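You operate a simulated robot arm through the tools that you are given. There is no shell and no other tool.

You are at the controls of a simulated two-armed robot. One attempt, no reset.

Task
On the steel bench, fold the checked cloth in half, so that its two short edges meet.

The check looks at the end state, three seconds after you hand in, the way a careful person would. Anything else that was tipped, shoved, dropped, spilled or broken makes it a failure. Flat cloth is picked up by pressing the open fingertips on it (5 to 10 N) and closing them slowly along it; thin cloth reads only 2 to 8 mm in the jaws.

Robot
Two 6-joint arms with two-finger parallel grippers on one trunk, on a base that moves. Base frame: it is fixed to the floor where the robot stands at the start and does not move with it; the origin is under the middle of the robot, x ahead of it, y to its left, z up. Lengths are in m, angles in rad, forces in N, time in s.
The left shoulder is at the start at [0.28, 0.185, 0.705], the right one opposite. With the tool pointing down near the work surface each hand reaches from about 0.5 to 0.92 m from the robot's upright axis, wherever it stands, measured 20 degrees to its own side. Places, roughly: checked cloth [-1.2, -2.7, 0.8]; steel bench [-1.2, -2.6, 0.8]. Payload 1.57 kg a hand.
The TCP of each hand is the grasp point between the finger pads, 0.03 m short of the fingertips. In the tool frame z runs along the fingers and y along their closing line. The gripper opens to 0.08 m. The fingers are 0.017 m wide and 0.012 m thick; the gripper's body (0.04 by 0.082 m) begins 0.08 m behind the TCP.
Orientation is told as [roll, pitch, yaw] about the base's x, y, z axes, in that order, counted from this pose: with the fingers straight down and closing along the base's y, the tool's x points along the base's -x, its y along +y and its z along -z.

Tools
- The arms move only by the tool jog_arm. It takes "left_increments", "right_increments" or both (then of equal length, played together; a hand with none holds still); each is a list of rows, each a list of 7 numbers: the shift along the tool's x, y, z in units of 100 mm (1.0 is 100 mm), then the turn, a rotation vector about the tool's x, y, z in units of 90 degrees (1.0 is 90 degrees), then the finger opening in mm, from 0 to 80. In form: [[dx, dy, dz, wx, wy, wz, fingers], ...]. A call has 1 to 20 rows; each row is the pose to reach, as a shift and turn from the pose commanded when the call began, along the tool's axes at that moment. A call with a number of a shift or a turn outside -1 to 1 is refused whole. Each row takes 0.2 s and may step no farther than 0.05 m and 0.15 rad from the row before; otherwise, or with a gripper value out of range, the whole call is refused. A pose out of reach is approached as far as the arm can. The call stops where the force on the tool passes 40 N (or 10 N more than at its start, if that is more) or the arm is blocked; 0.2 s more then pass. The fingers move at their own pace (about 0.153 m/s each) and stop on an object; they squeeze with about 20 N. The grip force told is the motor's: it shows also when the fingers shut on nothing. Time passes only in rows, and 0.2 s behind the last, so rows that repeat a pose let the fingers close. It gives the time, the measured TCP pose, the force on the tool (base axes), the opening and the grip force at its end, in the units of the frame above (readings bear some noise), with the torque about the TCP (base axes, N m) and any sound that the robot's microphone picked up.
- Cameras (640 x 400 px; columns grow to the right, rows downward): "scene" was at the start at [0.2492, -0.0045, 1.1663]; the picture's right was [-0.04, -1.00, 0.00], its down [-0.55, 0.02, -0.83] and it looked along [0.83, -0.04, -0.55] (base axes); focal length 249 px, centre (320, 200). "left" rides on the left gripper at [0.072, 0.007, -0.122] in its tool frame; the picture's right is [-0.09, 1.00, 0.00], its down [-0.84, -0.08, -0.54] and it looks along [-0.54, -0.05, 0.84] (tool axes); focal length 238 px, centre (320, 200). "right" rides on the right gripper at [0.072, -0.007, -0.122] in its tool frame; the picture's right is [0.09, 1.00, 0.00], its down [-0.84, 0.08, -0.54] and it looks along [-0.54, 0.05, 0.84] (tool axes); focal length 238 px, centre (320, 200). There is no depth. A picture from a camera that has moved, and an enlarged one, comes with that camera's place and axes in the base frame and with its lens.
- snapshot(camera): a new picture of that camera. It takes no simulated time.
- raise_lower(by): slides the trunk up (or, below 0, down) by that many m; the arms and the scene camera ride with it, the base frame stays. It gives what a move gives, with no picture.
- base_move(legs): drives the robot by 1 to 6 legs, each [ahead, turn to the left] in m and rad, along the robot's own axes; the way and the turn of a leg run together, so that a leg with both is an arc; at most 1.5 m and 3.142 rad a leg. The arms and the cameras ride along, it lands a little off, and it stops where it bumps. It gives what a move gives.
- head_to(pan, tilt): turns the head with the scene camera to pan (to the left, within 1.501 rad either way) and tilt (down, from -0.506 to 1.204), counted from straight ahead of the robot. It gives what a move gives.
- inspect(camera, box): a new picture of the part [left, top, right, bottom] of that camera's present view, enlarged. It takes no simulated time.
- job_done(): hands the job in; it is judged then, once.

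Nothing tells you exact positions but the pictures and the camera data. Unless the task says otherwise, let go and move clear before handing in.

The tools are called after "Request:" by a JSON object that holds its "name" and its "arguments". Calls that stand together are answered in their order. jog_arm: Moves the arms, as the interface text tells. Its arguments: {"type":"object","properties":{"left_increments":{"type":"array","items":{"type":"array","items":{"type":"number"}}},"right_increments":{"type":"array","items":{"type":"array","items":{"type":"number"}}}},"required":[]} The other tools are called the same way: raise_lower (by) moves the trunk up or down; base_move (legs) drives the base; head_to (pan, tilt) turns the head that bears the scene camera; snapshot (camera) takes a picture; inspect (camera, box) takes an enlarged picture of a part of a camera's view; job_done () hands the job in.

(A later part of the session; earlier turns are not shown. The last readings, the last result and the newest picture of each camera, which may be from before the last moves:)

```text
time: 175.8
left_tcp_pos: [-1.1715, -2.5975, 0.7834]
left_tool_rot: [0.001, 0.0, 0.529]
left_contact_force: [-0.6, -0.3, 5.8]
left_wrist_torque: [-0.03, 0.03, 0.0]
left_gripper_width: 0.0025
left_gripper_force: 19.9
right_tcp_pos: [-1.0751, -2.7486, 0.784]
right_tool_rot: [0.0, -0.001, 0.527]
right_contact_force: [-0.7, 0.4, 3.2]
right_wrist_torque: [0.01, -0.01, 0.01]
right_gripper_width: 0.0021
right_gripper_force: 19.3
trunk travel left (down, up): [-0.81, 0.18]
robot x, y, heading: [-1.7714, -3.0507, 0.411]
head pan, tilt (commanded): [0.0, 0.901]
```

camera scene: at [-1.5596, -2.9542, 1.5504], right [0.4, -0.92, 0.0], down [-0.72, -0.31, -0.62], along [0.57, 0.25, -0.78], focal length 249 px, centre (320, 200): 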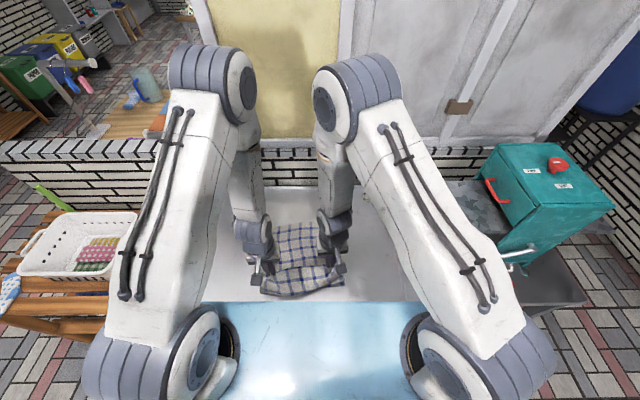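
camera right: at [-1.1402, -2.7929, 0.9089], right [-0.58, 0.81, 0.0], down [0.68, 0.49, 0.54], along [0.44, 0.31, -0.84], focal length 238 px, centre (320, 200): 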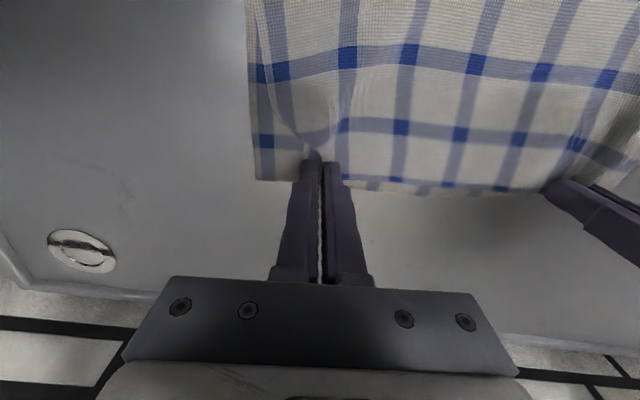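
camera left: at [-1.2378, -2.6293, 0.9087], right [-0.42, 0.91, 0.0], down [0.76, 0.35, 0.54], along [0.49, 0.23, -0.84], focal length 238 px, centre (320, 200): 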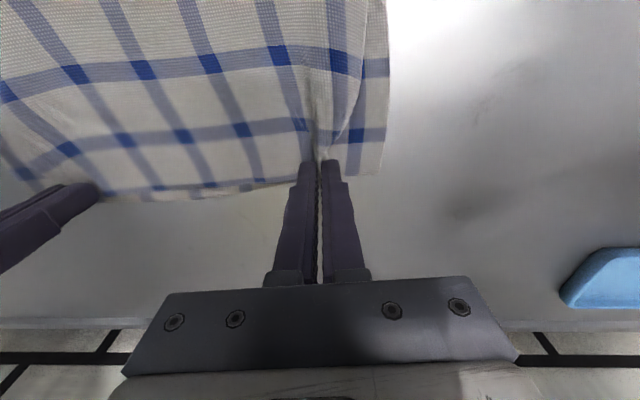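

Light contact on both sides (6 N and 3 N). I check the alignment before releasing.

Request:
{"name": "inspect", "arguments": {"camera": "left", "box": [160, 80, 480, 280]}}

Request:
{"name": "inspect", "arguments": {"camera": "right", "box": [160, 80, 480, 280]}}

```text
2.00 times, centred on (320, 180) of left
camera zoom: at [-1.2366, -2.6285, 0.9057], right [-0.42, 0.91, 0.0], down [0.76, 0.35, 0.54], along [0.49, 0.23, -0.84], focal length 477 px, centre (320, 240)
```

zoom: 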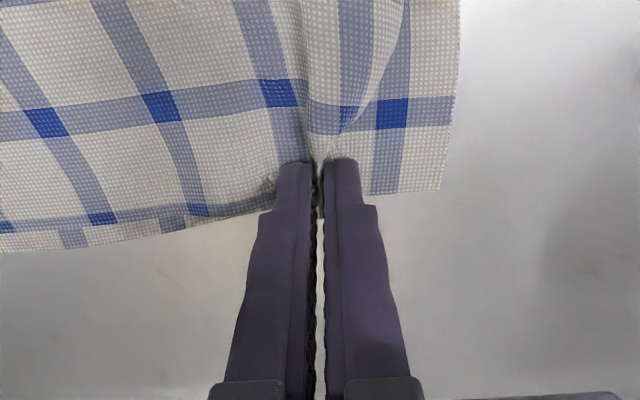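

```text
2.00 times, centred on (320, 180) of right
camera zoom: at [-1.1352, -2.7893, 0.9072], right [-0.58, 0.81, 0.0], down [0.68, 0.49, 0.54], along [0.44, 0.32, -0.84], focal length 477 px, centre (320, 240)
```

zoom: 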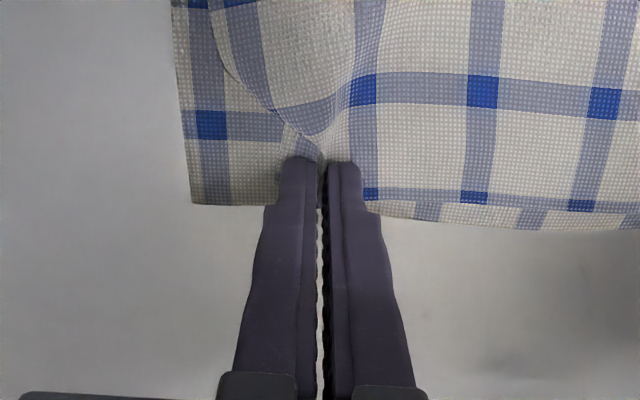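

The edges match to within about 5 mm; I lift 3 mm, advance the left by 2 mm and the right by 5 mm, and set down again.

Request:
{"name": "jog_arm", "arguments": {"left_increments": [[0, 0, -0.03, 0, 0, 0, 0], [-0.02, 0, -0.03, 0, 0, 0, 0], [-0.02, 0, 0.0, 0, 0, 0, 0], [-0.02, 0, 0.0, 0, 0, 0, 0]], "right_increments": [[0, 0, -0.03, 0, 0, 0, 0], [-0.05, 0, -0.03, 0, 0, 0, 0], [-0.05, 0, 0.002, 0, 0, 0, 0], [-0.05, 0, 0.002, 0, 0, 0, 0]]}}

```text
time: 176.8
left_tcp_pos: [-1.1695, -2.5962, 0.7835]
left_tool_rot: [-0.001, 0.0, 0.527]
left_contact_force: [-1.2, 0.3, 6.9]
left_wrist_torque: [-0.04, -0.01, 0.0]
left_gripper_width: 0.0024
left_gripper_force: 19.9
right_tcp_pos: [-1.0717, -2.7468, 0.7843]
right_tool_rot: [0.0, -0.002, 0.527]
right_contact_force: [0.4, -1.1, 3.1]
right_wrist_torque: [-0.01, -0.02, 0.04]
right_gripper_width: 0.0022
right_gripper_force: 19.6
trunk travel left (down, up): [-0.81, 0.18]
robot x, y, heading: [-1.7748, -3.0434, 0.407]
head pan, tilt (commanded): [0.0, 0.901]
```

Contact is light and even. I open slowly while drawing the hands slightly apart, to spread the corners outward.

Request:
{"name": "jog_arm", "arguments": {"left_increments": [[0, 0, 0, 0, 0, 0, 3], [0, 0.01, 0, 0, 0, 0, 6], [0, 0.02, 0, 0, 0, 0, 9], [0, 0.035, 0, 0, 0, 0, 12], [0, 0.05, 0, 0, 0, 0, 15], [0, 0.065, 0, 0, 0, 0, 18], [0, 0.08, 0, 0, 0, 0, 21], [0, 0.095, 0, 0, 0, 0, 24], [0, 0.11, 0, 0, 0, 0, 27], [0, 0.12, 0, 0, 0, 0, 30], [0, 0.12, 0, 0, 0, 0, 33], [0, 0.12, 0, 0, 0, 0, 36]], "right_increments": [[0, 0, 0.003, 0, 0, 0, 3], [0, -0.01, 0.003, 0, 0, 0, 6], [0, -0.02, 0.003, 0, 0, 0, 9], [0, -0.035, 0.003, 0, 0, 0, 12], [0, -0.05, 0.003, 0, 0, 0, 15], [0, -0.065, 0.003, 0, 0, 0, 18], [0, -0.08, 0.003, 0, 0, 0, 21], [0, -0.095, 0.003, 0, 0, 0, 24], [0, -0.11, 0.003, 0, 0, 0, 27], [0, -0.12, 0.003, 0, 0, 0, 30], [0, -0.12, 0.003, 0, 0, 0, 33], [0, -0.12, 0.003, 0, 0, 0, 36]]}}

Request:
{"name": "inspect", "arguments": {"camera": "left", "box": [160, 80, 480, 280]}}

Request:
{"name": "inspect", "arguments": {"camera": "right", "box": [160, 80, 480, 280]}}

```text
time: 179.4
left_tcp_pos: [-1.1756, -2.5872, 0.7836]
left_tool_rot: [0.0, 0.0, 0.528]
left_contact_force: [1.1, -0.6, 6.8]
left_wrist_torque: [0.03, -0.01, 0.03]
left_gripper_width: 0.034
left_gripper_force: 0.1
right_tcp_pos: [-1.0645, -2.7579, 0.783]
right_tool_rot: [0.002, -0.001, 0.526]
right_contact_force: [0.4, -0.8, -0.1]
right_wrist_torque: [0.04, 0.03, 0.01]
right_gripper_width: 0.0362
right_gripper_force: 0.0
trunk travel left (down, up): [-0.81, 0.18]
robot x, y, heading: [-1.7744, -3.0483, 0.412]
head pan, tilt (commanded): [0.0, 0.901]
```

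```text
2.00 times, centred on (320, 180) of left
camera zoom: at [-1.2409, -2.6173, 0.9045], right [-0.42, 0.91, 0.0], down [0.76, 0.35, 0.54], along [0.49, 0.23, -0.84], focal length 477 px, centre (320, 240)
```

zoom: 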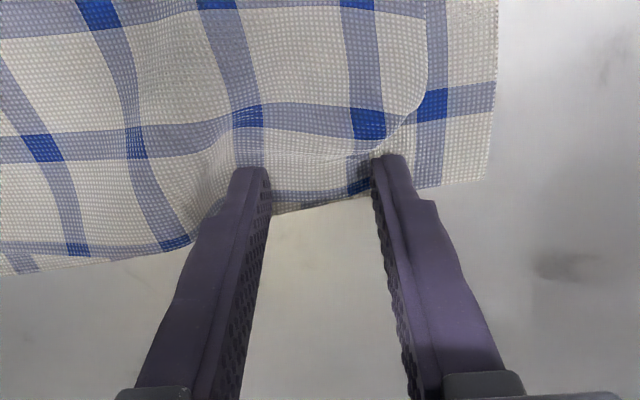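

```text
2.00 times, centred on (320, 180) of right
camera zoom: at [-1.1243, -2.7971, 0.9067], right [-0.58, 0.81, 0.0], down [0.68, 0.49, 0.54], along [0.44, 0.31, -0.84], focal length 477 px, centre (320, 240)
```

zoom: 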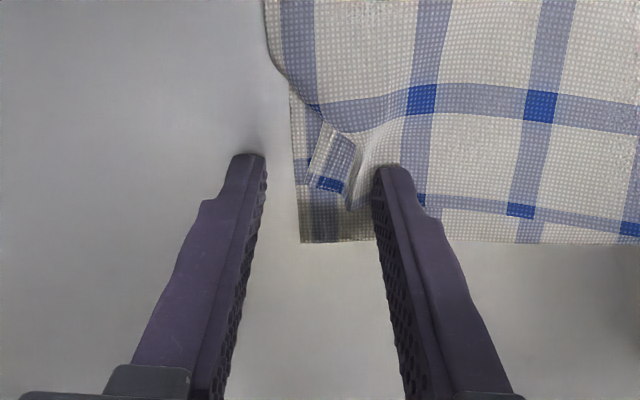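

The left corner spread nicely; the right finger slipped off, leaving a small upright flap there. I lift both hands and look.

Request:
{"name": "jog_arm", "arguments": {"left_increments": [[0, 0, -0.1, 0, 0, 0, 36], [0, 0, -0.4, 0, 0, 0, 36], [0, 0, -0.8, 0, 0, 0, 36], [0, 0.3, -1.0, 0, 0, 0, 36]], "right_increments": [[0, 0, -0.1, 0, 0, 0, 36], [0, 0, -0.4, 0, 0, 0, 36], [0, 0, -0.8, 0, 0, 0, 36], [0, -0.1, -1.0, 0, 0, 0, 36]]}}

Request:
{"name": "inspect", "arguments": {"camera": "scene", "box": [220, 175, 370, 275]}}

Request:
{"name": "inspect", "arguments": {"camera": "left", "box": [100, 20, 420, 220]}}

Request:
{"name": "inspect", "arguments": {"camera": "right", "box": [220, 20, 540, 220]}}

```text
time: 180.4
left_tcp_pos: [-1.1904, -2.5634, 0.8816]
left_tool_rot: [0.0, 0.0, 0.528]
left_contact_force: [0.0, -0.1, -0.5]
left_wrist_torque: [0.02, 0.01, 0.05]
left_gripper_width: 0.0361
left_gripper_force: 0.1
right_tcp_pos: [-1.0598, -2.7658, 0.8839]
right_tool_rot: [-0.001, 0.003, 0.527]
right_contact_force: [0.5, 0.2, -0.5]
right_wrist_torque: [0.0, 0.0, -0.01]
right_gripper_width: 0.0364
right_gripper_force: 0.1
trunk travel left (down, up): [-0.81, 0.18]
robot x, y, heading: [-1.7748, -3.0496, 0.409]
head pan, tilt (commanded): [0.0, 0.901]
```

```text
4.00 times, centred on (295, 225) of scene
camera zoom: at [-1.5596, -2.9545, 1.5503], right [0.4, -0.92, 0.0], down [-0.72, -0.31, -0.62], along [0.57, 0.25, -0.78], focal length 995 px, centre (420, 100)
```

zoom: 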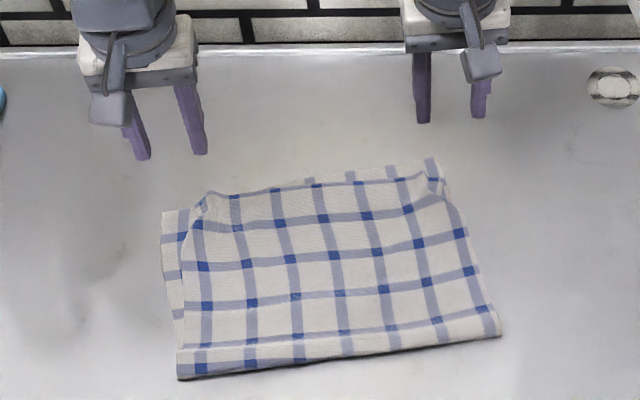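

```text
2.00 times, centred on (260, 120) of left
camera zoom: at [-1.2558, -2.5927, 1.0039], right [-0.42, 0.91, 0.0], down [0.76, 0.35, 0.54], along [0.49, 0.23, -0.84], focal length 477 px, centre (440, 360)
```

zoom: 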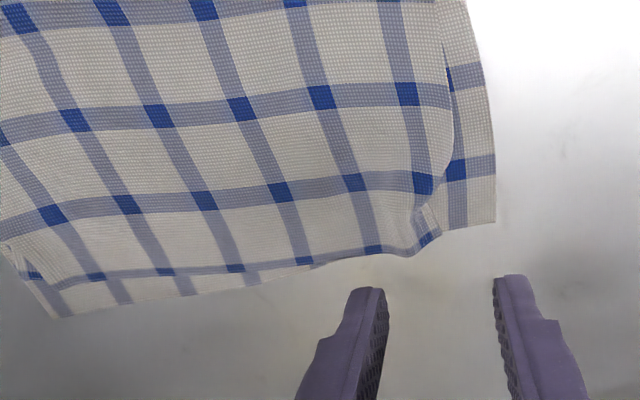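

```text
2.00 times, centred on (380, 120) of right
camera zoom: at [-1.1192, -2.8066, 1.0062], right [-0.58, 0.81, 0.0], down [0.69, 0.49, 0.54], along [0.44, 0.31, -0.84], focal length 477 px, centre (200, 360)
```

zoom: 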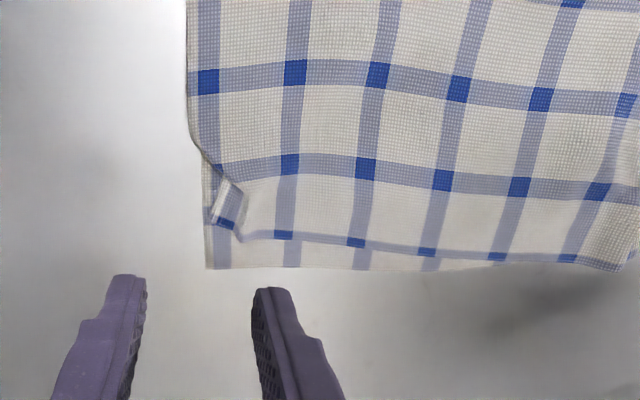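

The fold is flat and neat, but the top layer is turned slightly against the bottom: its corners are about 3 cm off. I regrip the small ridges at both corners to shift the top edge into place.

Request:
{"name": "jog_arm", "arguments": {"left_increments": [[-0.04, -0.07, 0.1, 0, 0, 0, 38], [-0.08, -0.14, 0.3, 0, 0, 0, 38], [-0.08, -0.14, 0.6, 0, 0, 0, 38], [-0.08, -0.14, 0.82, 0, 0, 0, 38]], "right_increments": [[0, 0.1, 0.1, 0, 0, 0, 38], [0, 0.2, 0.3, 0, 0, 0, 38], [0, 0.2, 0.6, 0, 0, 0, 38], [0, 0.2, 0.84, 0, 0, 0, 38]]}}

Request:
{"name": "inspect", "arguments": {"camera": "left", "box": [200, 80, 440, 240]}}

Request:
{"name": "inspect", "arguments": {"camera": "right", "box": [200, 80, 440, 240]}}

```text
time: 181.4
left_tcp_pos: [-1.1764, -2.5675, 0.8014]
left_tool_rot: [0.0, 0.0, 0.526]
left_contact_force: [-0.9, 0.4, -0.9]
left_wrist_torque: [0.01, -0.02, -0.03]
left_gripper_width: 0.038
left_gripper_force: 0.1
right_tcp_pos: [-1.0709, -2.748, 0.7982]
right_tool_rot: [0.001, -0.002, 0.526]
right_contact_force: [0.6, 0.4, 0.2]
right_wrist_torque: [-0.01, 0.01, 0.0]
right_gripper_width: 0.0378
right_gripper_force: 0.1
trunk travel left (down, up): [-0.81, 0.18]
robot x, y, heading: [-1.7764, -3.0491, 0.412]
head pan, tilt (commanded): [0.0, 0.901]
```

```text
2.50 times, centred on (320, 160) of left
camera zoom: at [-1.2413, -2.5986, 0.9225], right [-0.42, 0.91, 0.0], down [0.76, 0.35, 0.54], along [0.49, 0.23, -0.84], focal length 596 px, centre (320, 300)
```

zoom: 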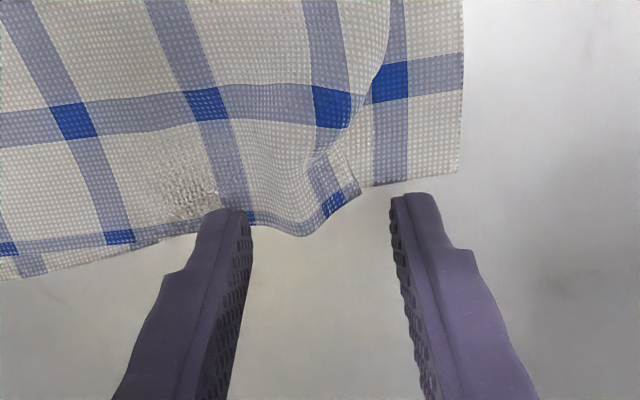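

```text
2.50 times, centred on (320, 160) of right
camera zoom: at [-1.13, -2.7881, 0.9209], right [-0.58, 0.81, 0.0], down [0.68, 0.49, 0.54], along [0.44, 0.31, -0.84], focal length 596 px, centre (320, 300)
```

zoom: 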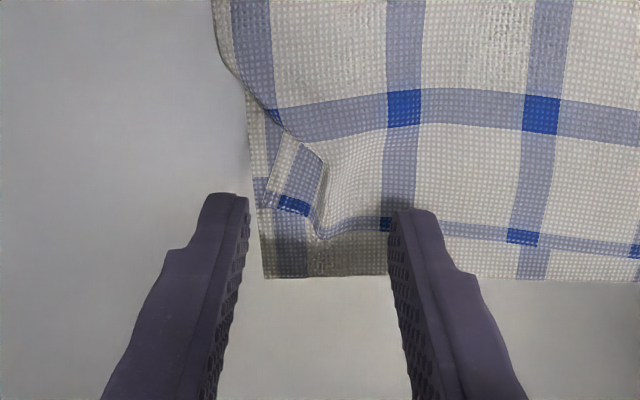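

Both ridges are between the fingers. I shift 5 mm inward, lower to just above the bottom layer, and close.

Request:
{"name": "jog_arm", "arguments": {"left_increments": [[0.05, 0, 0.07, 0, 0, 0, 38], [0.05, 0, 0.144, 0, 0, 0, 38], [0.05, 0, 0.144, 0, 0, 0, 33], [0.05, 0, 0.144, 0, 0, 0, 28], [0.05, 0, 0.144, 0, 0, 0, 23], [0.05, 0, 0.144, 0, 0, 0, 18], [0.05, 0, 0.144, 0, 0, 0, 13], [0.05, 0, 0.144, 0, 0, 0, 8], [0.05, 0, 0.144, 0, 0, 0, 3], [0.05, 0, 0.144, 0, 0, 0, 0], [0.05, 0, 0.144, 0, 0, 0, 0], [0.05, 0, 0.144, 0, 0, 0, 0]], "right_increments": [[0.05, 0, 0.06, 0, 0, 0, 38], [0.05, 0, 0.112, 0, 0, 0, 38], [0.05, 0, 0.112, 0, 0, 0, 33], [0.05, 0, 0.112, 0, 0, 0, 28], [0.05, 0, 0.112, 0, 0, 0, 23], [0.05, 0, 0.112, 0, 0, 0, 18], [0.05, 0, 0.112, 0, 0, 0, 13], [0.05, 0, 0.112, 0, 0, 0, 8], [0.05, 0, 0.112, 0, 0, 0, 3], [0.05, 0, 0.112, 0, 0, 0, 0], [0.05, 0, 0.112, 0, 0, 0, 0], [0.05, 0, 0.112, 0, 0, 0, 0]]}}

Request:
{"name": "inspect", "arguments": {"camera": "left", "box": [160, 80, 480, 280]}}

Request:
{"name": "inspect", "arguments": {"camera": "right", "box": [160, 80, 480, 280]}}

```text
time: 184.0
left_tcp_pos: [-1.1802, -2.5716, 0.7869]
left_tool_rot: [-0.001, 0.0, 0.527]
left_contact_force: [-0.3, -0.4, -0.2]
left_wrist_torque: [0.04, 0.0, -0.01]
left_gripper_width: 0.0026
left_gripper_force: 20.0
right_tcp_pos: [-1.0758, -2.7497, 0.7888]
right_tool_rot: [-0.001, 0.0, 0.526]
right_contact_force: [-0.2, 0.5, 0.0]
right_wrist_torque: [0.0, -0.02, 0.01]
right_gripper_width: 0.0002
right_gripper_force: 20.1
trunk travel left (down, up): [-0.81, 0.18]
robot x, y, heading: [-1.7778, -3.0483, 0.412]
head pan, tilt (commanded): [0.0, 0.901]
```

```text
2.00 times, centred on (320, 180) of left
camera zoom: at [-1.2462, -2.602, 0.9079], right [-0.42, 0.91, 0.0], down [0.76, 0.35, 0.54], along [0.49, 0.23, -0.84], focal length 477 px, centre (320, 240)
```

zoom: 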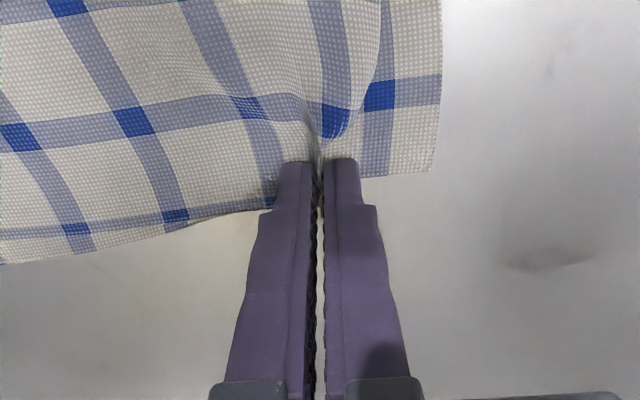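

```text
2.00 times, centred on (320, 180) of right
camera zoom: at [-1.1344, -2.7908, 0.9102], right [-0.58, 0.81, 0.0], down [0.68, 0.49, 0.54], along [0.44, 0.31, -0.84], focal length 477 px, centre (320, 240)
```

zoom: 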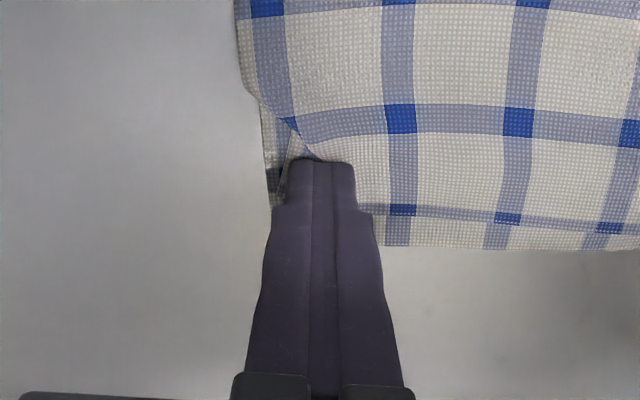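

The left ridge is gripped, but the right gripper closed on nothing. I open the right hand, lift it a bit and look again.

Request:
{"name": "jog_arm", "arguments": {"right_increments": [[0, 0, 0, 0, 0, 0, 10], [0, 0, 0, 0, 0, 0, 38], [0, 0, -0.1, 0, 0, 0, 38], [0, 0, -0.3, 0, 0, 0, 38]]}}

Request:
{"name": "inspect", "arguments": {"camera": "right", "box": [200, 60, 440, 220]}}

```text
time: 185.0
left_tcp_pos: [-1.1801, -2.5714, 0.7857]
left_tool_rot: [0.0, 0.0, 0.528]
left_contact_force: [0.7, 0.8, 0.5]
left_wrist_torque: [0.0, 0.01, 0.01]
left_gripper_width: 0.0021
left_gripper_force: 20.0
right_tcp_pos: [-1.075, -2.751, 0.8184]
right_tool_rot: [0.0, -0.002, 0.527]
right_contact_force: [-0.1, -0.4, -1.2]
right_wrist_torque: [-0.02, -0.01, -0.02]
right_gripper_width: 0.0379
right_gripper_force: 0.0
trunk travel left (down, up): [-0.81, 0.18]
robot x, y, heading: [-1.7797, -3.0463, 0.41]
head pan, tilt (commanded): [0.0, 0.901]
```

```text
2.50 times, centred on (320, 140) of right
camera zoom: at [-1.1342, -2.7911, 0.9406], right [-0.58, 0.81, 0.0], down [0.68, 0.49, 0.54], along [0.44, 0.31, -0.84], focal length 596 px, centre (320, 350)
```

zoom: 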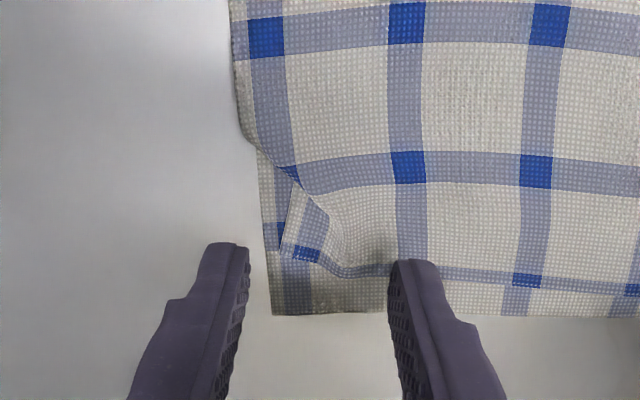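

The right flap is lying over now. First I shift the left corner back 11 mm and outward 12 mm with the grip I have.

Request:
{"name": "jog_arm", "arguments": {"left_increments": [[0, 0, -0.06, 0, 0, 0, 0], [0.05, 0.06, -0.08, 0, 0, 0, 0], [0.11, 0.12, -0.08, 0, 0, 0, 0], [0.11, 0.14, -0.04, 0, 0, 0, 0], [0.11, 0.14, 0.0, 0, 0, 0, 0]]}}

Request:
{"name": "inspect", "arguments": {"camera": "left", "box": [160, 80, 480, 280]}}

Request:
{"name": "inspect", "arguments": {"camera": "scene", "box": [220, 175, 370, 275]}}

```text
time: 186.2
left_tcp_pos: [-1.1956, -2.5659, 0.7868]
left_tool_rot: [0.001, -0.001, 0.527]
left_contact_force: [-0.6, 0.6, 0.9]
left_wrist_torque: [0.01, 0.01, -0.02]
left_gripper_width: 0.002
left_gripper_force: 19.6
right_tcp_pos: [-1.0758, -2.7504, 0.8174]
right_tool_rot: [0.001, -0.001, 0.527]
right_contact_force: [-0.3, 0.1, 0.1]
right_wrist_torque: [-0.01, 0.0, -0.01]
right_gripper_width: 0.038
right_gripper_force: 0.1
trunk travel left (down, up): [-0.81, 0.18]
robot x, y, heading: [-1.7791, -3.0481, 0.41]
head pan, tilt (commanded): [0.0, 0.901]
```

```text
2.00 times, centred on (320, 180) of left
camera zoom: at [-1.2625, -2.5963, 0.9081], right [-0.42, 0.91, 0.0], down [0.76, 0.35, 0.54], along [0.49, 0.23, -0.84], focal length 477 px, centre (320, 240)
```

zoom: 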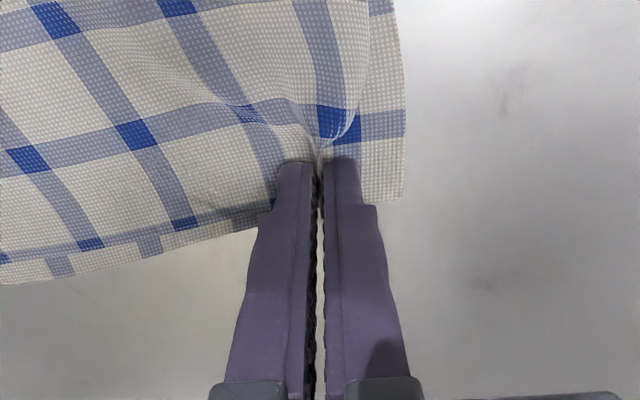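

```text
4.00 times, centred on (295, 225) of scene
camera zoom: at [-1.5596, -2.9542, 1.5504], right [0.4, -0.92, 0.0], down [-0.72, -0.31, -0.62], along [0.57, 0.25, -0.78], focal length 995 px, centre (420, 100)
```

zoom: 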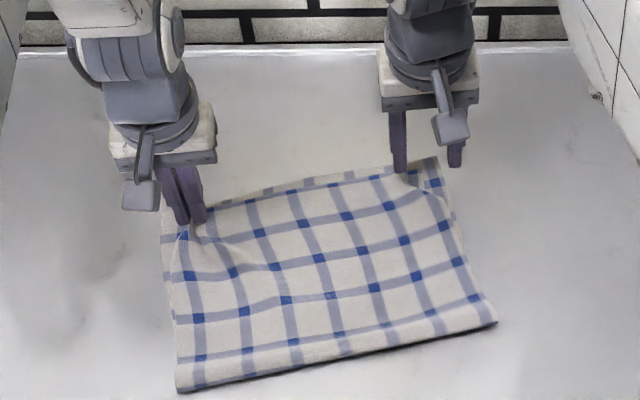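

The top layer is straightening out. Now the right side needs to go about 15 mm forward: I close the right fingers, press lightly on the top layer just inside that edge and draw it forward.

Request:
{"name": "jog_arm", "arguments": {"right_increments": [[0, 0, 0, 0, 0, 0, 20], [-0.03, 0.03, 0, 0, 0, 0, 0], [-0.056, 0.066, 0.1, 0, 0, 0, 0], [-0.056, 0.066, 0.25, 0, 0, 0, 0], [-0.056, 0.066, 0.325, 0, 0, 0, 0]]}}

Request:
{"name": "inspect", "arguments": {"camera": "right", "box": [160, 80, 480, 280]}}

```text
time: 187.4
left_tcp_pos: [-1.1959, -2.5659, 0.7863]
left_tool_rot: [0.0, -0.001, 0.528]
left_contact_force: [-0.2, 0.7, 0.0]
left_wrist_torque: [0.01, -0.01, 0.03]
left_gripper_width: 0.0021
left_gripper_force: 19.9
right_tcp_pos: [-1.0716, -2.7413, 0.7871]
right_tool_rot: [0.0, 0.001, 0.527]
right_contact_force: [0.8, -0.1, -0.4]
right_wrist_torque: [0.03, -0.03, -0.01]
right_gripper_width: 0.0
right_gripper_force: 20.0
trunk travel left (down, up): [-0.81, 0.18]
robot x, y, heading: [-1.7779, -3.0524, 0.409]
head pan, tilt (commanded): [0.0, 0.901]
```

```text
2.00 times, centred on (320, 180) of right
camera zoom: at [-1.1319, -2.7829, 0.9093], right [-0.58, 0.81, 0.0], down [0.68, 0.49, 0.54], along [0.44, 0.31, -0.84], focal length 477 px, centre (320, 240)
```

zoom: 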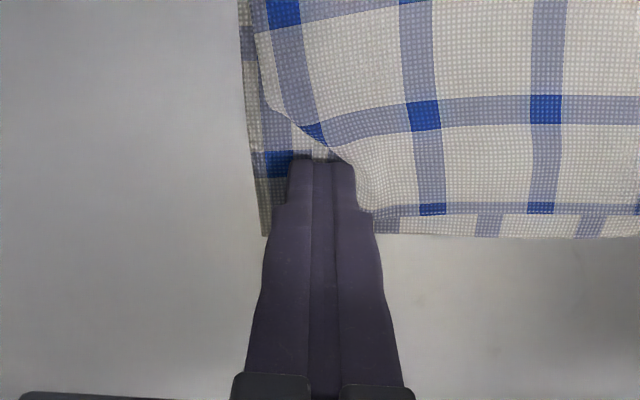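

The finger is right over the corner flap. I press down gently and draw it forward and outward.

Request:
{"name": "jog_arm", "arguments": {"right_increments": [[0, 0, 0.02, 0, 0, 0, 0], [0, 0, 0.035, 0, 0, 0, 0]]}}

```text
time: 188.0
left_tcp_pos: [-1.197, -2.5659, 0.7857]
left_tool_rot: [0.0, -0.002, 0.527]
left_contact_force: [0.4, -0.7, 0.9]
left_wrist_torque: [0.02, 0.0, 0.03]
left_gripper_width: 0.0023
left_gripper_force: 20.0
right_tcp_pos: [-1.0726, -2.7431, 0.7824]
right_tool_rot: [-0.001, 0.001, 0.527]
right_contact_force: [-0.5, -0.2, -0.1]
right_wrist_torque: [-0.03, 0.02, 0.0]
right_gripper_width: 0.0
right_gripper_force: 20.0
trunk travel left (down, up): [-0.81, 0.18]
robot x, y, heading: [-1.7741, -3.0477, 0.408]
head pan, tilt (commanded): [0.0, 0.901]
```

No contact yet; one more millimetre.

Request:
{"name": "jog_arm", "arguments": {"right_increments": [[0, 0, 0.01, 0, 0, 0, 0], [0, 0, 0.01, 0, 0, 0, 0]]}}

```text
time: 188.6
left_tcp_pos: [-1.1963, -2.5662, 0.7863]
left_tool_rot: [0.0, 0.001, 0.526]
left_contact_force: [-1.0, -0.7, 0.0]
left_wrist_torque: [0.01, -0.02, 0.03]
left_gripper_width: 0.0025
left_gripper_force: 20.5
right_tcp_pos: [-1.073, -2.7419, 0.782]
right_tool_rot: [0.0, -0.001, 0.528]
right_contact_force: [-0.3, 0.1, 2.9]
right_wrist_torque: [-0.02, 0.03, -0.01]
right_gripper_width: 0.0
right_gripper_force: 20.1
trunk travel left (down, up): [-0.81, 0.18]
robot x, y, heading: [-1.7758, -3.0424, 0.416]
head pan, tilt (commanded): [0.0, 0.901]
```

Light contact at 3 N; I drag forward 10 mm and outward 10 mm with slightly more pressure.

Request:
{"name": "jog_arm", "arguments": {"right_increments": [[0, 0, 0.004, 0, 0, 0, 0], [-0.025, -0.02, 0.004, 0, 0, 0, 0], [-0.05, -0.04, 0.004, 0, 0, 0, 0], [-0.075, -0.06, 0.004, 0, 0, 0, 0], [-0.1, -0.08, 0.004, 0, 0, 0, 0], [-0.1, -0.1, 0.004, 0, 0, 0, 0]]}}

Request:
{"name": "inspect", "arguments": {"camera": "right", "box": [160, 80, 480, 280]}}

```text
time: 190.0
left_tcp_pos: [-1.1985, -2.5661, 0.7871]
left_tool_rot: [0.001, 0.0, 0.529]
left_contact_force: [1.5, -2.4, -0.4]
left_wrist_torque: [-0.1, -0.04, 0.05]
left_gripper_width: 0.0024
left_gripper_force: 20.1
right_tcp_pos: [-1.0593, -2.7443, 0.7818]
right_tool_rot: [-0.001, -0.002, 0.528]
right_contact_force: [-3.6, 4.3, 17.6]
right_wrist_torque: [0.18, 0.26, -0.03]
right_gripper_width: 0.0
right_gripper_force: 19.9
trunk travel left (down, up): [-0.81, 0.18]
robot x, y, heading: [-1.778, -3.0468, 0.408]
head pan, tilt (commanded): [0.0, 0.901]
```

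```text
2.00 times, centred on (320, 180) of right
camera zoom: at [-1.1187, -2.7851, 0.9044], right [-0.58, 0.81, 0.0], down [0.68, 0.49, 0.55], along [0.44, 0.32, -0.84], focal length 477 px, centre (320, 240)
```

zoom: 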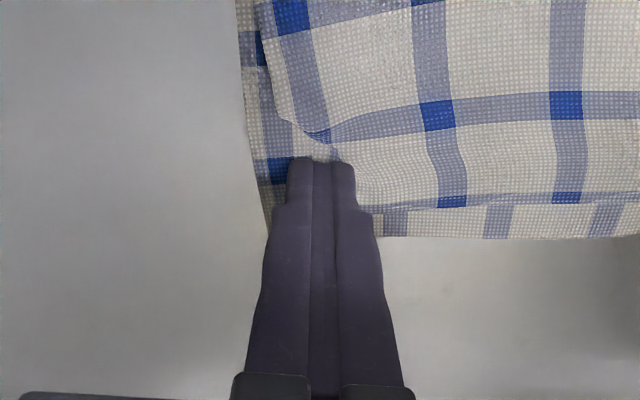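

Pressing drags both layers together, so that doesn't help; I lift the right hand off and look.

Request:
{"name": "jog_arm", "arguments": {"right_increments": [[0, 0, -0.05, 0, 0, 0, 0], [0, 0, -0.2, 0, 0, 0, 0], [0, 0, -0.5, 0, 0, 0, 20], [0, 0, -0.7, 0, 0, 0, 38]]}}

Request:
{"name": "inspect", "arguments": {"camera": "right", "box": [200, 40, 440, 200]}}

Request:
{"name": "inspect", "arguments": {"camera": "scene", "box": [220, 175, 370, 275]}}

```text
time: 191.0
left_tcp_pos: [-1.197, -2.567, 0.7858]
left_tool_rot: [0.0, 0.0, 0.528]
left_contact_force: [0.2, -0.1, 0.5]
left_wrist_torque: [0.0, 0.04, 0.02]
left_gripper_width: 0.0023
left_gripper_force: 20.1
right_tcp_pos: [-1.0605, -2.7456, 0.8518]
right_tool_rot: [0.001, -0.001, 0.526]
right_contact_force: [0.5, 0.6, -0.4]
right_wrist_torque: [-0.02, 0.0, 0.0]
right_gripper_width: 0.0382
right_gripper_force: 0.1
trunk travel left (down, up): [-0.81, 0.18]
robot x, y, heading: [-1.7797, -3.0485, 0.411]
head pan, tilt (commanded): [0.0, 0.901]
```

```text
2.50 times, centred on (320, 120) of right
camera zoom: at [-1.1194, -2.7863, 0.9743], right [-0.58, 0.81, 0.0], down [0.68, 0.49, 0.54], along [0.44, 0.31, -0.84], focal length 596 px, centre (320, 400)
```

zoom: 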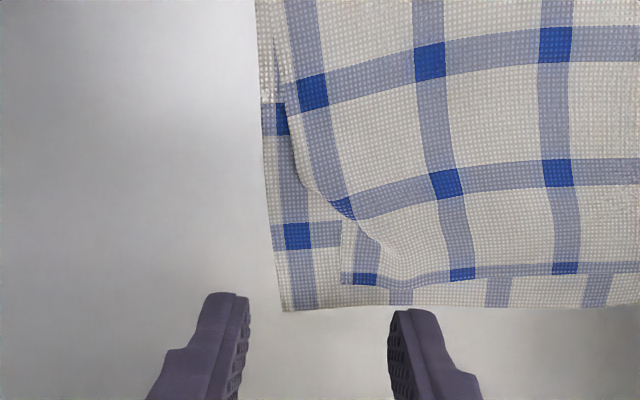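

```text
4.00 times, centred on (295, 225) of scene
camera zoom: at [-1.5596, -2.9542, 1.5503], right [0.4, -0.92, 0.0], down [-0.72, -0.31, -0.62], along [0.57, 0.25, -0.78], focal length 995 px, centre (420, 100)
```

zoom: 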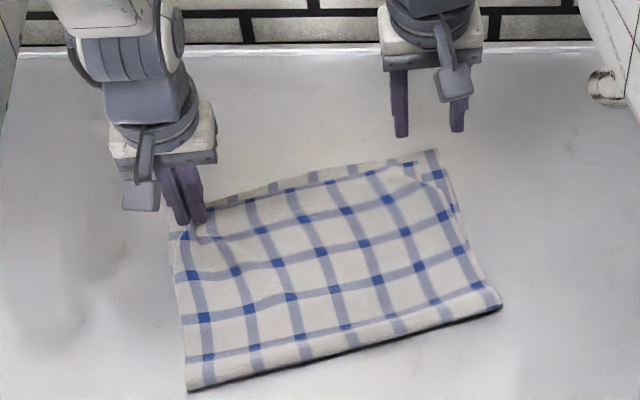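

The whole fold now looks tidy; the top edge is about 1 cm short of the bottom edge, and the right corner is tucked in by about 2 cm. I try pinching the small tuck at the right corner with hardly any pressure, so only the top layer is taken.

Request:
{"name": "jog_arm", "arguments": {"right_increments": [[-0.04, 0.09, 0.1, 0, 0, 0, 34], [-0.08, 0.18, 0.3, 0, 0, 0, 30], [-0.08, 0.18, 0.5, 0, 0, 0, 30], [-0.08, 0.18, 0.65, 0, 0, 0, 30], [-0.08, 0.18, 0.68, 0, 0, 0, 30]]}}

Request:
{"name": "inspect", "arguments": {"camera": "right", "box": [200, 80, 440, 240]}}

```text
time: 192.2
left_tcp_pos: [-1.1956, -2.566, 0.7862]
left_tool_rot: [0.0, -0.001, 0.526]
left_contact_force: [-0.1, -0.6, 0.6]
left_wrist_torque: [0.0, 0.05, 0.0]
left_gripper_width: 0.0024
left_gripper_force: 20.0
right_tcp_pos: [-1.0619, -2.7281, 0.7825]
right_tool_rot: [0.001, 0.002, 0.526]
right_contact_force: [-0.4, 0.2, 0.3]
right_wrist_torque: [0.01, -0.01, 0.01]
right_gripper_width: 0.0299
right_gripper_force: 0.0
trunk travel left (down, up): [-0.81, 0.18]
robot x, y, heading: [-1.777, -3.0487, 0.409]
head pan, tilt (commanded): [0.0, 0.901]
```

```text
2.50 times, centred on (320, 160) of right
camera zoom: at [-1.1207, -2.7671, 0.9055], right [-0.58, 0.81, 0.0], down [0.68, 0.49, 0.54], along [0.44, 0.31, -0.84], focal length 596 px, centre (320, 300)
```

zoom: 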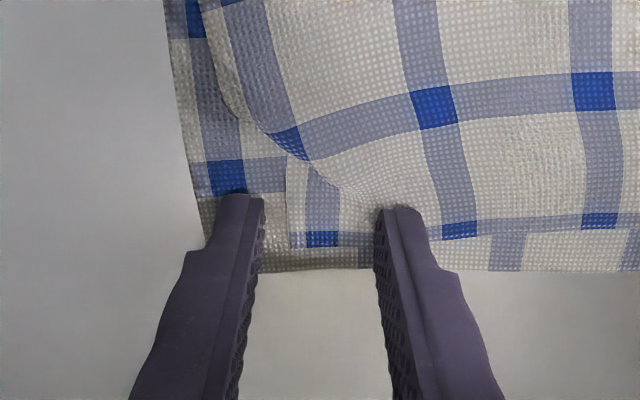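

The fingertips are just grazing the cloth around the tuck. I close slowly.

Request:
{"name": "jog_arm", "arguments": {"right_increments": [[0, 0, 0.005, 0, 0, 0, 28], [0, 0, 0.005, 0, 0, 0, 25], [0, 0, 0.005, 0, 0, 0, 22], [0, 0, 0.005, 0, 0, 0, 19], [0, 0, 0.005, 0, 0, 0, 16], [0, 0, 0.005, 0, 0, 0, 13], [0, 0, 0.005, 0, 0, 0, 10], [0, 0, 0.005, 0, 0, 0, 7], [0, 0, 0.005, 0, 0, 0, 4], [0, 0, 0.005, 0, 0, 0, 0], [0, 0, 0.005, 0, 0, 0, 0], [0, 0, 0.005, 0, 0, 0, 0]]}}

Request:
{"name": "inspect", "arguments": {"camera": "right", "box": [200, 80, 440, 240]}}

```text
time: 194.8
left_tcp_pos: [-1.1967, -2.5664, 0.7855]
left_tool_rot: [0.0, 0.0, 0.526]
left_contact_force: [0.0, -0.8, 0.6]
left_wrist_torque: [-0.03, 0.02, -0.02]
left_gripper_width: 0.0025
left_gripper_force: 19.5
right_tcp_pos: [-1.0621, -2.7266, 0.7828]
right_tool_rot: [-0.001, 0.0, 0.527]
right_contact_force: [-0.9, 0.9, 2.4]
right_wrist_torque: [0.02, 0.02, 0.01]
right_gripper_width: 0.0017
right_gripper_force: 20.0
trunk travel left (down, up): [-0.81, 0.18]
robot x, y, heading: [-1.7706, -3.0527, 0.414]
head pan, tilt (commanded): [0.0, 0.901]
```

```text
2.50 times, centred on (320, 160) of right
camera zoom: at [-1.1207, -2.7669, 0.9049], right [-0.58, 0.81, 0.0], down [0.68, 0.49, 0.54], along [0.44, 0.31, -0.84], focal length 596 px, centre (320, 300)
```

zoom: 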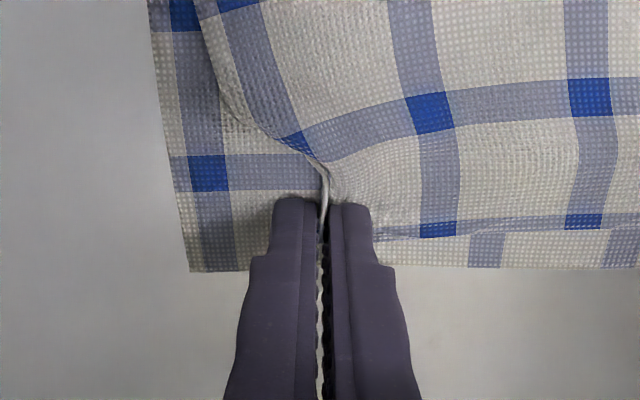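

The right gripper now holds just the top layer (1.7 mm); the bottom layer looks undisturbed. I lift both a few millimetres, move the right corner forward 10 mm and outward 6 mm, and set down.

Request:
{"name": "jog_arm", "arguments": {"left_increments": [[0, 0, -0.05, 0, 0, 0, 0], [-0.01, 0, -0.07, 0, 0, 0, 0], [-0.02, 0, -0.07, 0, 0, 0, 0], [-0.02, 0, -0.04, 0, 0, 0, 0], [-0.02, 0, 0.0, 0, 0, 0, 0]], "right_increments": [[0, 0, -0.07, 0, 0, 0, 0], [-0.05, -0.03, -0.1, 0, 0, 0, 0], [-0.095, -0.06, -0.1, 0, 0, 0, 0], [-0.095, -0.06, -0.07, 0, 0, 0, 0], [-0.095, -0.06, -0.04, 0, 0, 0, 0]]}}

Request:
{"name": "inspect", "arguments": {"camera": "right", "box": [160, 80, 480, 280]}}

Request:
{"name": "inspect", "arguments": {"camera": "left", "box": [160, 80, 480, 280]}}

Request:
{"name": "inspect", "arguments": {"camera": "scene", "box": [220, 175, 370, 275]}}

```text
time: 196.0
left_tcp_pos: [-1.1938, -2.5645, 0.7866]
left_tool_rot: [0.0, 0.002, 0.528]
left_contact_force: [3.8, -3.5, 0.6]
left_wrist_torque: [-0.14, -0.11, 0.04]
left_gripper_width: 0.0025
left_gripper_force: 19.6
right_tcp_pos: [-1.0508, -2.7261, 0.7863]
right_tool_rot: [0.0, 0.0, 0.527]
right_contact_force: [-4.3, 4.0, 0.4]
right_wrist_torque: [0.15, 0.11, 0.01]
right_gripper_width: 0.0019
right_gripper_force: 20.1
trunk travel left (down, up): [-0.81, 0.18]
robot x, y, heading: [-1.7753, -3.0473, 0.41]
head pan, tilt (commanded): [0.0, 0.901]
```

```text
2.00 times, centred on (320, 180) of right
camera zoom: at [-1.1096, -2.7673, 0.9088], right [-0.58, 0.81, 0.0], down [0.68, 0.49, 0.54], along [0.44, 0.31, -0.84], focal length 477 px, centre (320, 240)
```

zoom: 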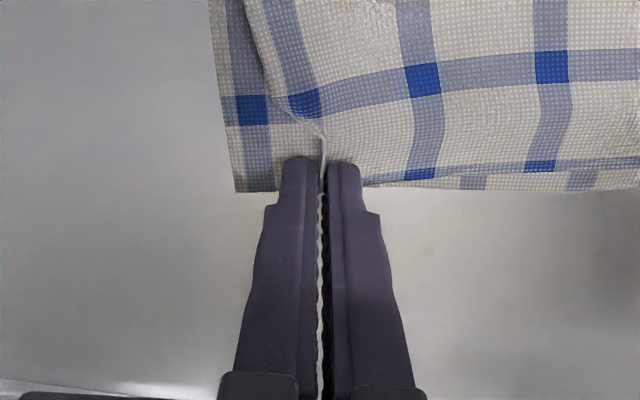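

```text
2.00 times, centred on (320, 180) of left
camera zoom: at [-1.2605, -2.5949, 0.9092], right [-0.42, 0.91, 0.0], down [0.76, 0.35, 0.54], along [0.49, 0.23, -0.84], focal length 477 px, centre (320, 240)
```

zoom: 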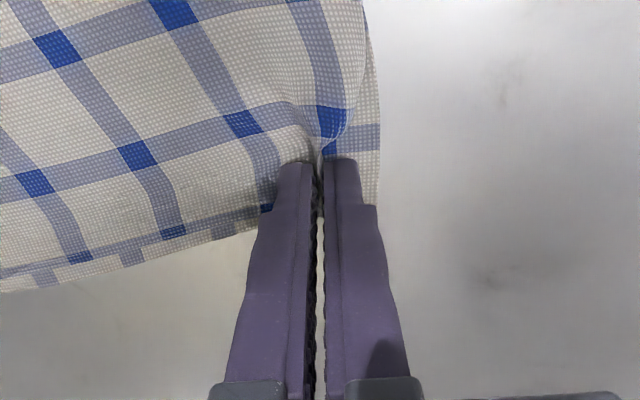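

```text
4.00 times, centred on (295, 225) of scene
camera zoom: at [-1.5596, -2.9542, 1.5504], right [0.4, -0.92, 0.0], down [-0.72, -0.31, -0.62], along [0.57, 0.25, -0.78], focal length 995 px, centre (420, 100)
```

zoom: 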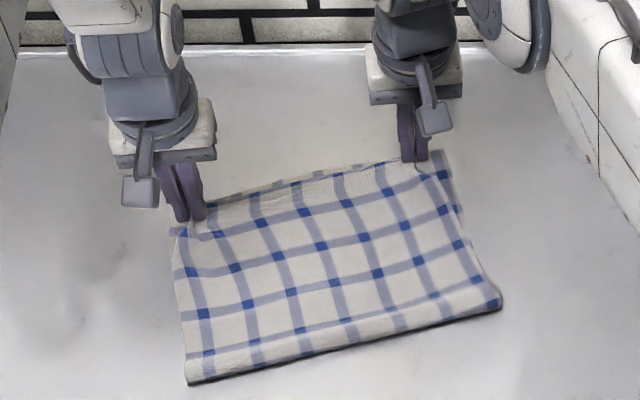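

The edges now line up on both sides; the edge is a bit taut, so I ease the left hand 4 mm inward and 4 mm forward, then set both down to light contact.

Request:
{"name": "jog_arm", "arguments": {"left_increments": [[0, 0, -0.03, 0, 0, 0, 0], [-0.04, -0.04, -0.03, 0, 0, 0, 0], [-0.04, -0.04, 0.0, 0, 0, 0, 0], [-0.04, -0.04, 0.03, 0, 0, 0, 0]], "right_increments": [[0, 0, 0, 0, 0, 0, 0], [0, 0, 0, 0, 0, 0, 0], [0, 0, 0.01, 0, 0, 0, 0], [0, 0, 0.03, 0, 0, 0, 0]]}}

```text
time: 197.0
left_tcp_pos: [-1.1899, -2.5657, 0.7837]
left_tool_rot: [-0.001, 0.001, 0.527]
left_contact_force: [0.4, -2.3, 4.8]
left_wrist_torque: [-0.1, -0.08, 0.01]
left_gripper_width: 0.0025
left_gripper_force: 20.0
right_tcp_pos: [-1.0505, -2.7271, 0.7839]
right_tool_rot: [0.0, -0.001, 0.526]
right_contact_force: [-1.4, 1.3, 0.1]
right_wrist_torque: [0.02, 0.03, 0.03]
right_gripper_width: 0.0018
right_gripper_force: 19.7
trunk travel left (down, up): [-0.81, 0.18]
robot x, y, heading: [-1.7727, -3.0446, 0.412]
head pan, tilt (commanded): [0.0, 0.901]
```

The left is in light contact; the right needs another millimetre. Then I open both slowly.

Request:
{"name": "jog_arm", "arguments": {"right_increments": [[0, 0, 0.006, 0, 0, 0, 0], [0, 0, 0.012, 0, 0, 0, 0]]}}

```text
time: 197.6
left_tcp_pos: [-1.1905, -2.5656, 0.7847]
left_tool_rot: [0.002, 0.0, 0.527]
left_contact_force: [2.0, -1.7, 6.2]
left_wrist_torque: [-0.04, -0.07, 0.02]
left_gripper_width: 0.0025
left_gripper_force: 19.7
right_tcp_pos: [-1.0507, -2.7264, 0.7823]
right_tool_rot: [-0.001, -0.001, 0.528]
right_contact_force: [-0.9, 1.3, 2.0]
right_wrist_torque: [0.05, 0.05, 0.01]
right_gripper_width: 0.0016
right_gripper_force: 19.9
trunk travel left (down, up): [-0.81, 0.18]
robot x, y, heading: [-1.78, -3.0422, 0.401]
head pan, tilt (commanded): [0.0, 0.901]
```

Both touch lightly (6 N and 2 N). I open slowly.

Request:
{"name": "jog_arm", "arguments": {"left_increments": [[0, 0, 0, 0, 0, 0, 3], [0, 0, 0, 0, 0, 0, 6], [0, 0, 0, 0, 0, 0, 9], [0, 0, 0, 0, 0, 0, 12], [0, 0, 0, 0, 0, 0, 15], [0, 0, 0, 0, 0, 0, 18], [0, 0, 0, 0, 0, 0, 21], [0, 0, 0, 0, 0, 0, 24], [0, 0, 0, 0, 0, 0, 27], [0, 0, 0, 0, 0, 0, 30], [0, 0, 0, 0, 0, 0, 33], [0, 0, 0, 0, 0, 0, 36]], "right_increments": [[0, 0, 0.006, 0, 0, 0, 3], [0, 0, 0.006, 0, 0, 0, 6], [0, 0, 0.006, 0, 0, 0, 9], [0, 0, 0.006, 0, 0, 0, 12], [0, 0, 0.006, 0, 0, 0, 15], [0, -0.01, 0.006, 0, 0, 0, 18], [0, -0.02, 0.006, 0, 0, 0, 21], [0, -0.03, 0.006, 0, 0, 0, 24], [0, -0.04, 0.006, 0, 0, 0, 27], [0, -0.05, 0.006, 0, 0, 0, 30], [0, -0.06, 0.006, 0, 0, 0, 33], [0, -0.06, 0.006, 0, 0, 0, 36]]}}

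Request:
{"name": "jog_arm", "arguments": {"left_increments": [[0, 0, -0.05, 0, 0, 0, 36], [0, 0, -0.3, 0, 0, 0, 38], [0, 0, -0.7, 0, 0, 0, 38], [0, 0.2, -1.0, 0, 0, 0, 38]], "right_increments": [[0, 0, -0.05, 0, 0, 0, 36], [0, 0, -0.3, 0, 0, 0, 38], [0, 0, -0.7, 0, 0, 0, 38], [0, -0.2, -1.0, 0, 0, 0, 38]]}}

Request:
{"name": "inspect", "arguments": {"camera": "scene", "box": [220, 175, 370, 275]}}

Request:
{"name": "inspect", "arguments": {"camera": "left", "box": [100, 20, 420, 220]}}

Request:
{"name": "inspect", "arguments": {"camera": "right", "box": [220, 20, 540, 220]}}

```text
time: 200.2
left_tcp_pos: [-1.1892, -2.5654, 0.7832]
left_tool_rot: [-0.001, -0.001, 0.527]
left_contact_force: [0.3, 0.1, 0.5]
left_wrist_torque: [0.01, -0.04, 0.0]
left_gripper_width: 0.0359
left_gripper_force: 0.1
right_tcp_pos: [-1.0483, -2.7307, 0.782]
right_tool_rot: [0.001, -0.002, 0.528]
right_contact_force: [1.3, -1.1, 6.7]
right_wrist_torque: [0.12, 0.13, 0.02]
right_gripper_width: 0.0347
right_gripper_force: 0.0
trunk travel left (down, up): [-0.81, 0.18]
robot x, y, heading: [-1.7741, -3.0484, 0.409]
head pan, tilt (commanded): [0.0, 0.901]
```

```text
time: 201.2
left_tcp_pos: [-1.2021, -2.5479, 0.8829]
left_tool_rot: [0.0, 0.001, 0.527]
left_contact_force: [0.4, 0.2, -0.5]
left_wrist_torque: [0.02, 0.0, -0.01]
left_gripper_width: 0.0377
left_gripper_force: 0.1
right_tcp_pos: [-1.0377, -2.7479, 0.8801]
right_tool_rot: [0.0, 0.001, 0.527]
right_contact_force: [-0.7, -0.8, 0.1]
right_wrist_torque: [0.0, -0.01, 0.01]
right_gripper_width: 0.038
right_gripper_force: 0.0
trunk travel left (down, up): [-0.81, 0.18]
robot x, y, heading: [-1.7768, -3.0492, 0.408]
head pan, tilt (commanded): [0.0, 0.901]
```

```text
4.00 times, centred on (295, 225) of scene
camera zoom: at [-1.5596, -2.9543, 1.5503], right [0.4, -0.92, 0.0], down [-0.72, -0.31, -0.62], along [0.57, 0.25, -0.78], focal length 995 px, centre (420, 100)
```

zoom: 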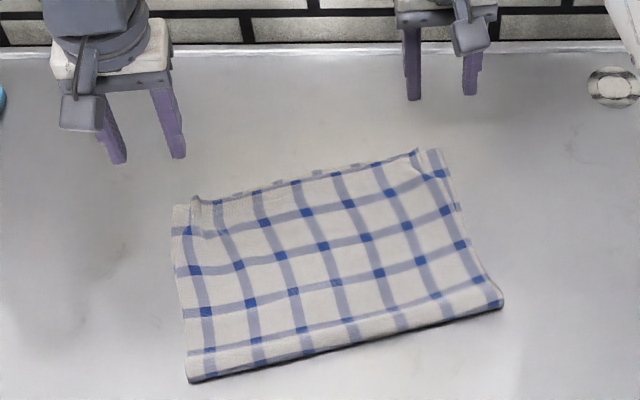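

```text
2.00 times, centred on (260, 120) of left
camera zoom: at [-1.2673, -2.5774, 1.005], right [-0.42, 0.91, 0.0], down [0.76, 0.35, 0.54], along [0.49, 0.23, -0.84], focal length 477 px, centre (440, 360)
```

zoom: 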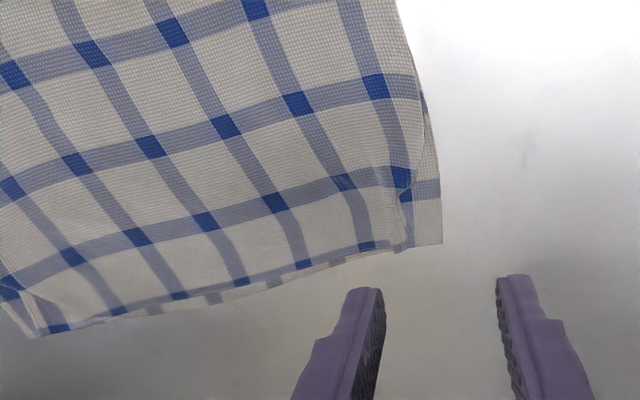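

```text
2.00 times, centred on (380, 120) of right
camera zoom: at [-1.0963, -2.7885, 1.0027], right [-0.58, 0.81, 0.0], down [0.68, 0.49, 0.54], along [0.44, 0.31, -0.84], focal length 477 px, centre (200, 360)
```

zoom: 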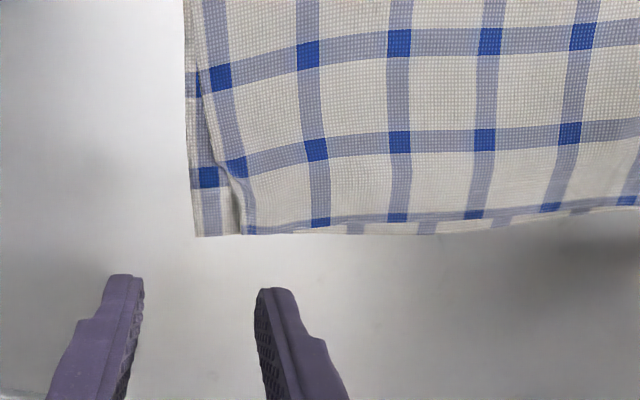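

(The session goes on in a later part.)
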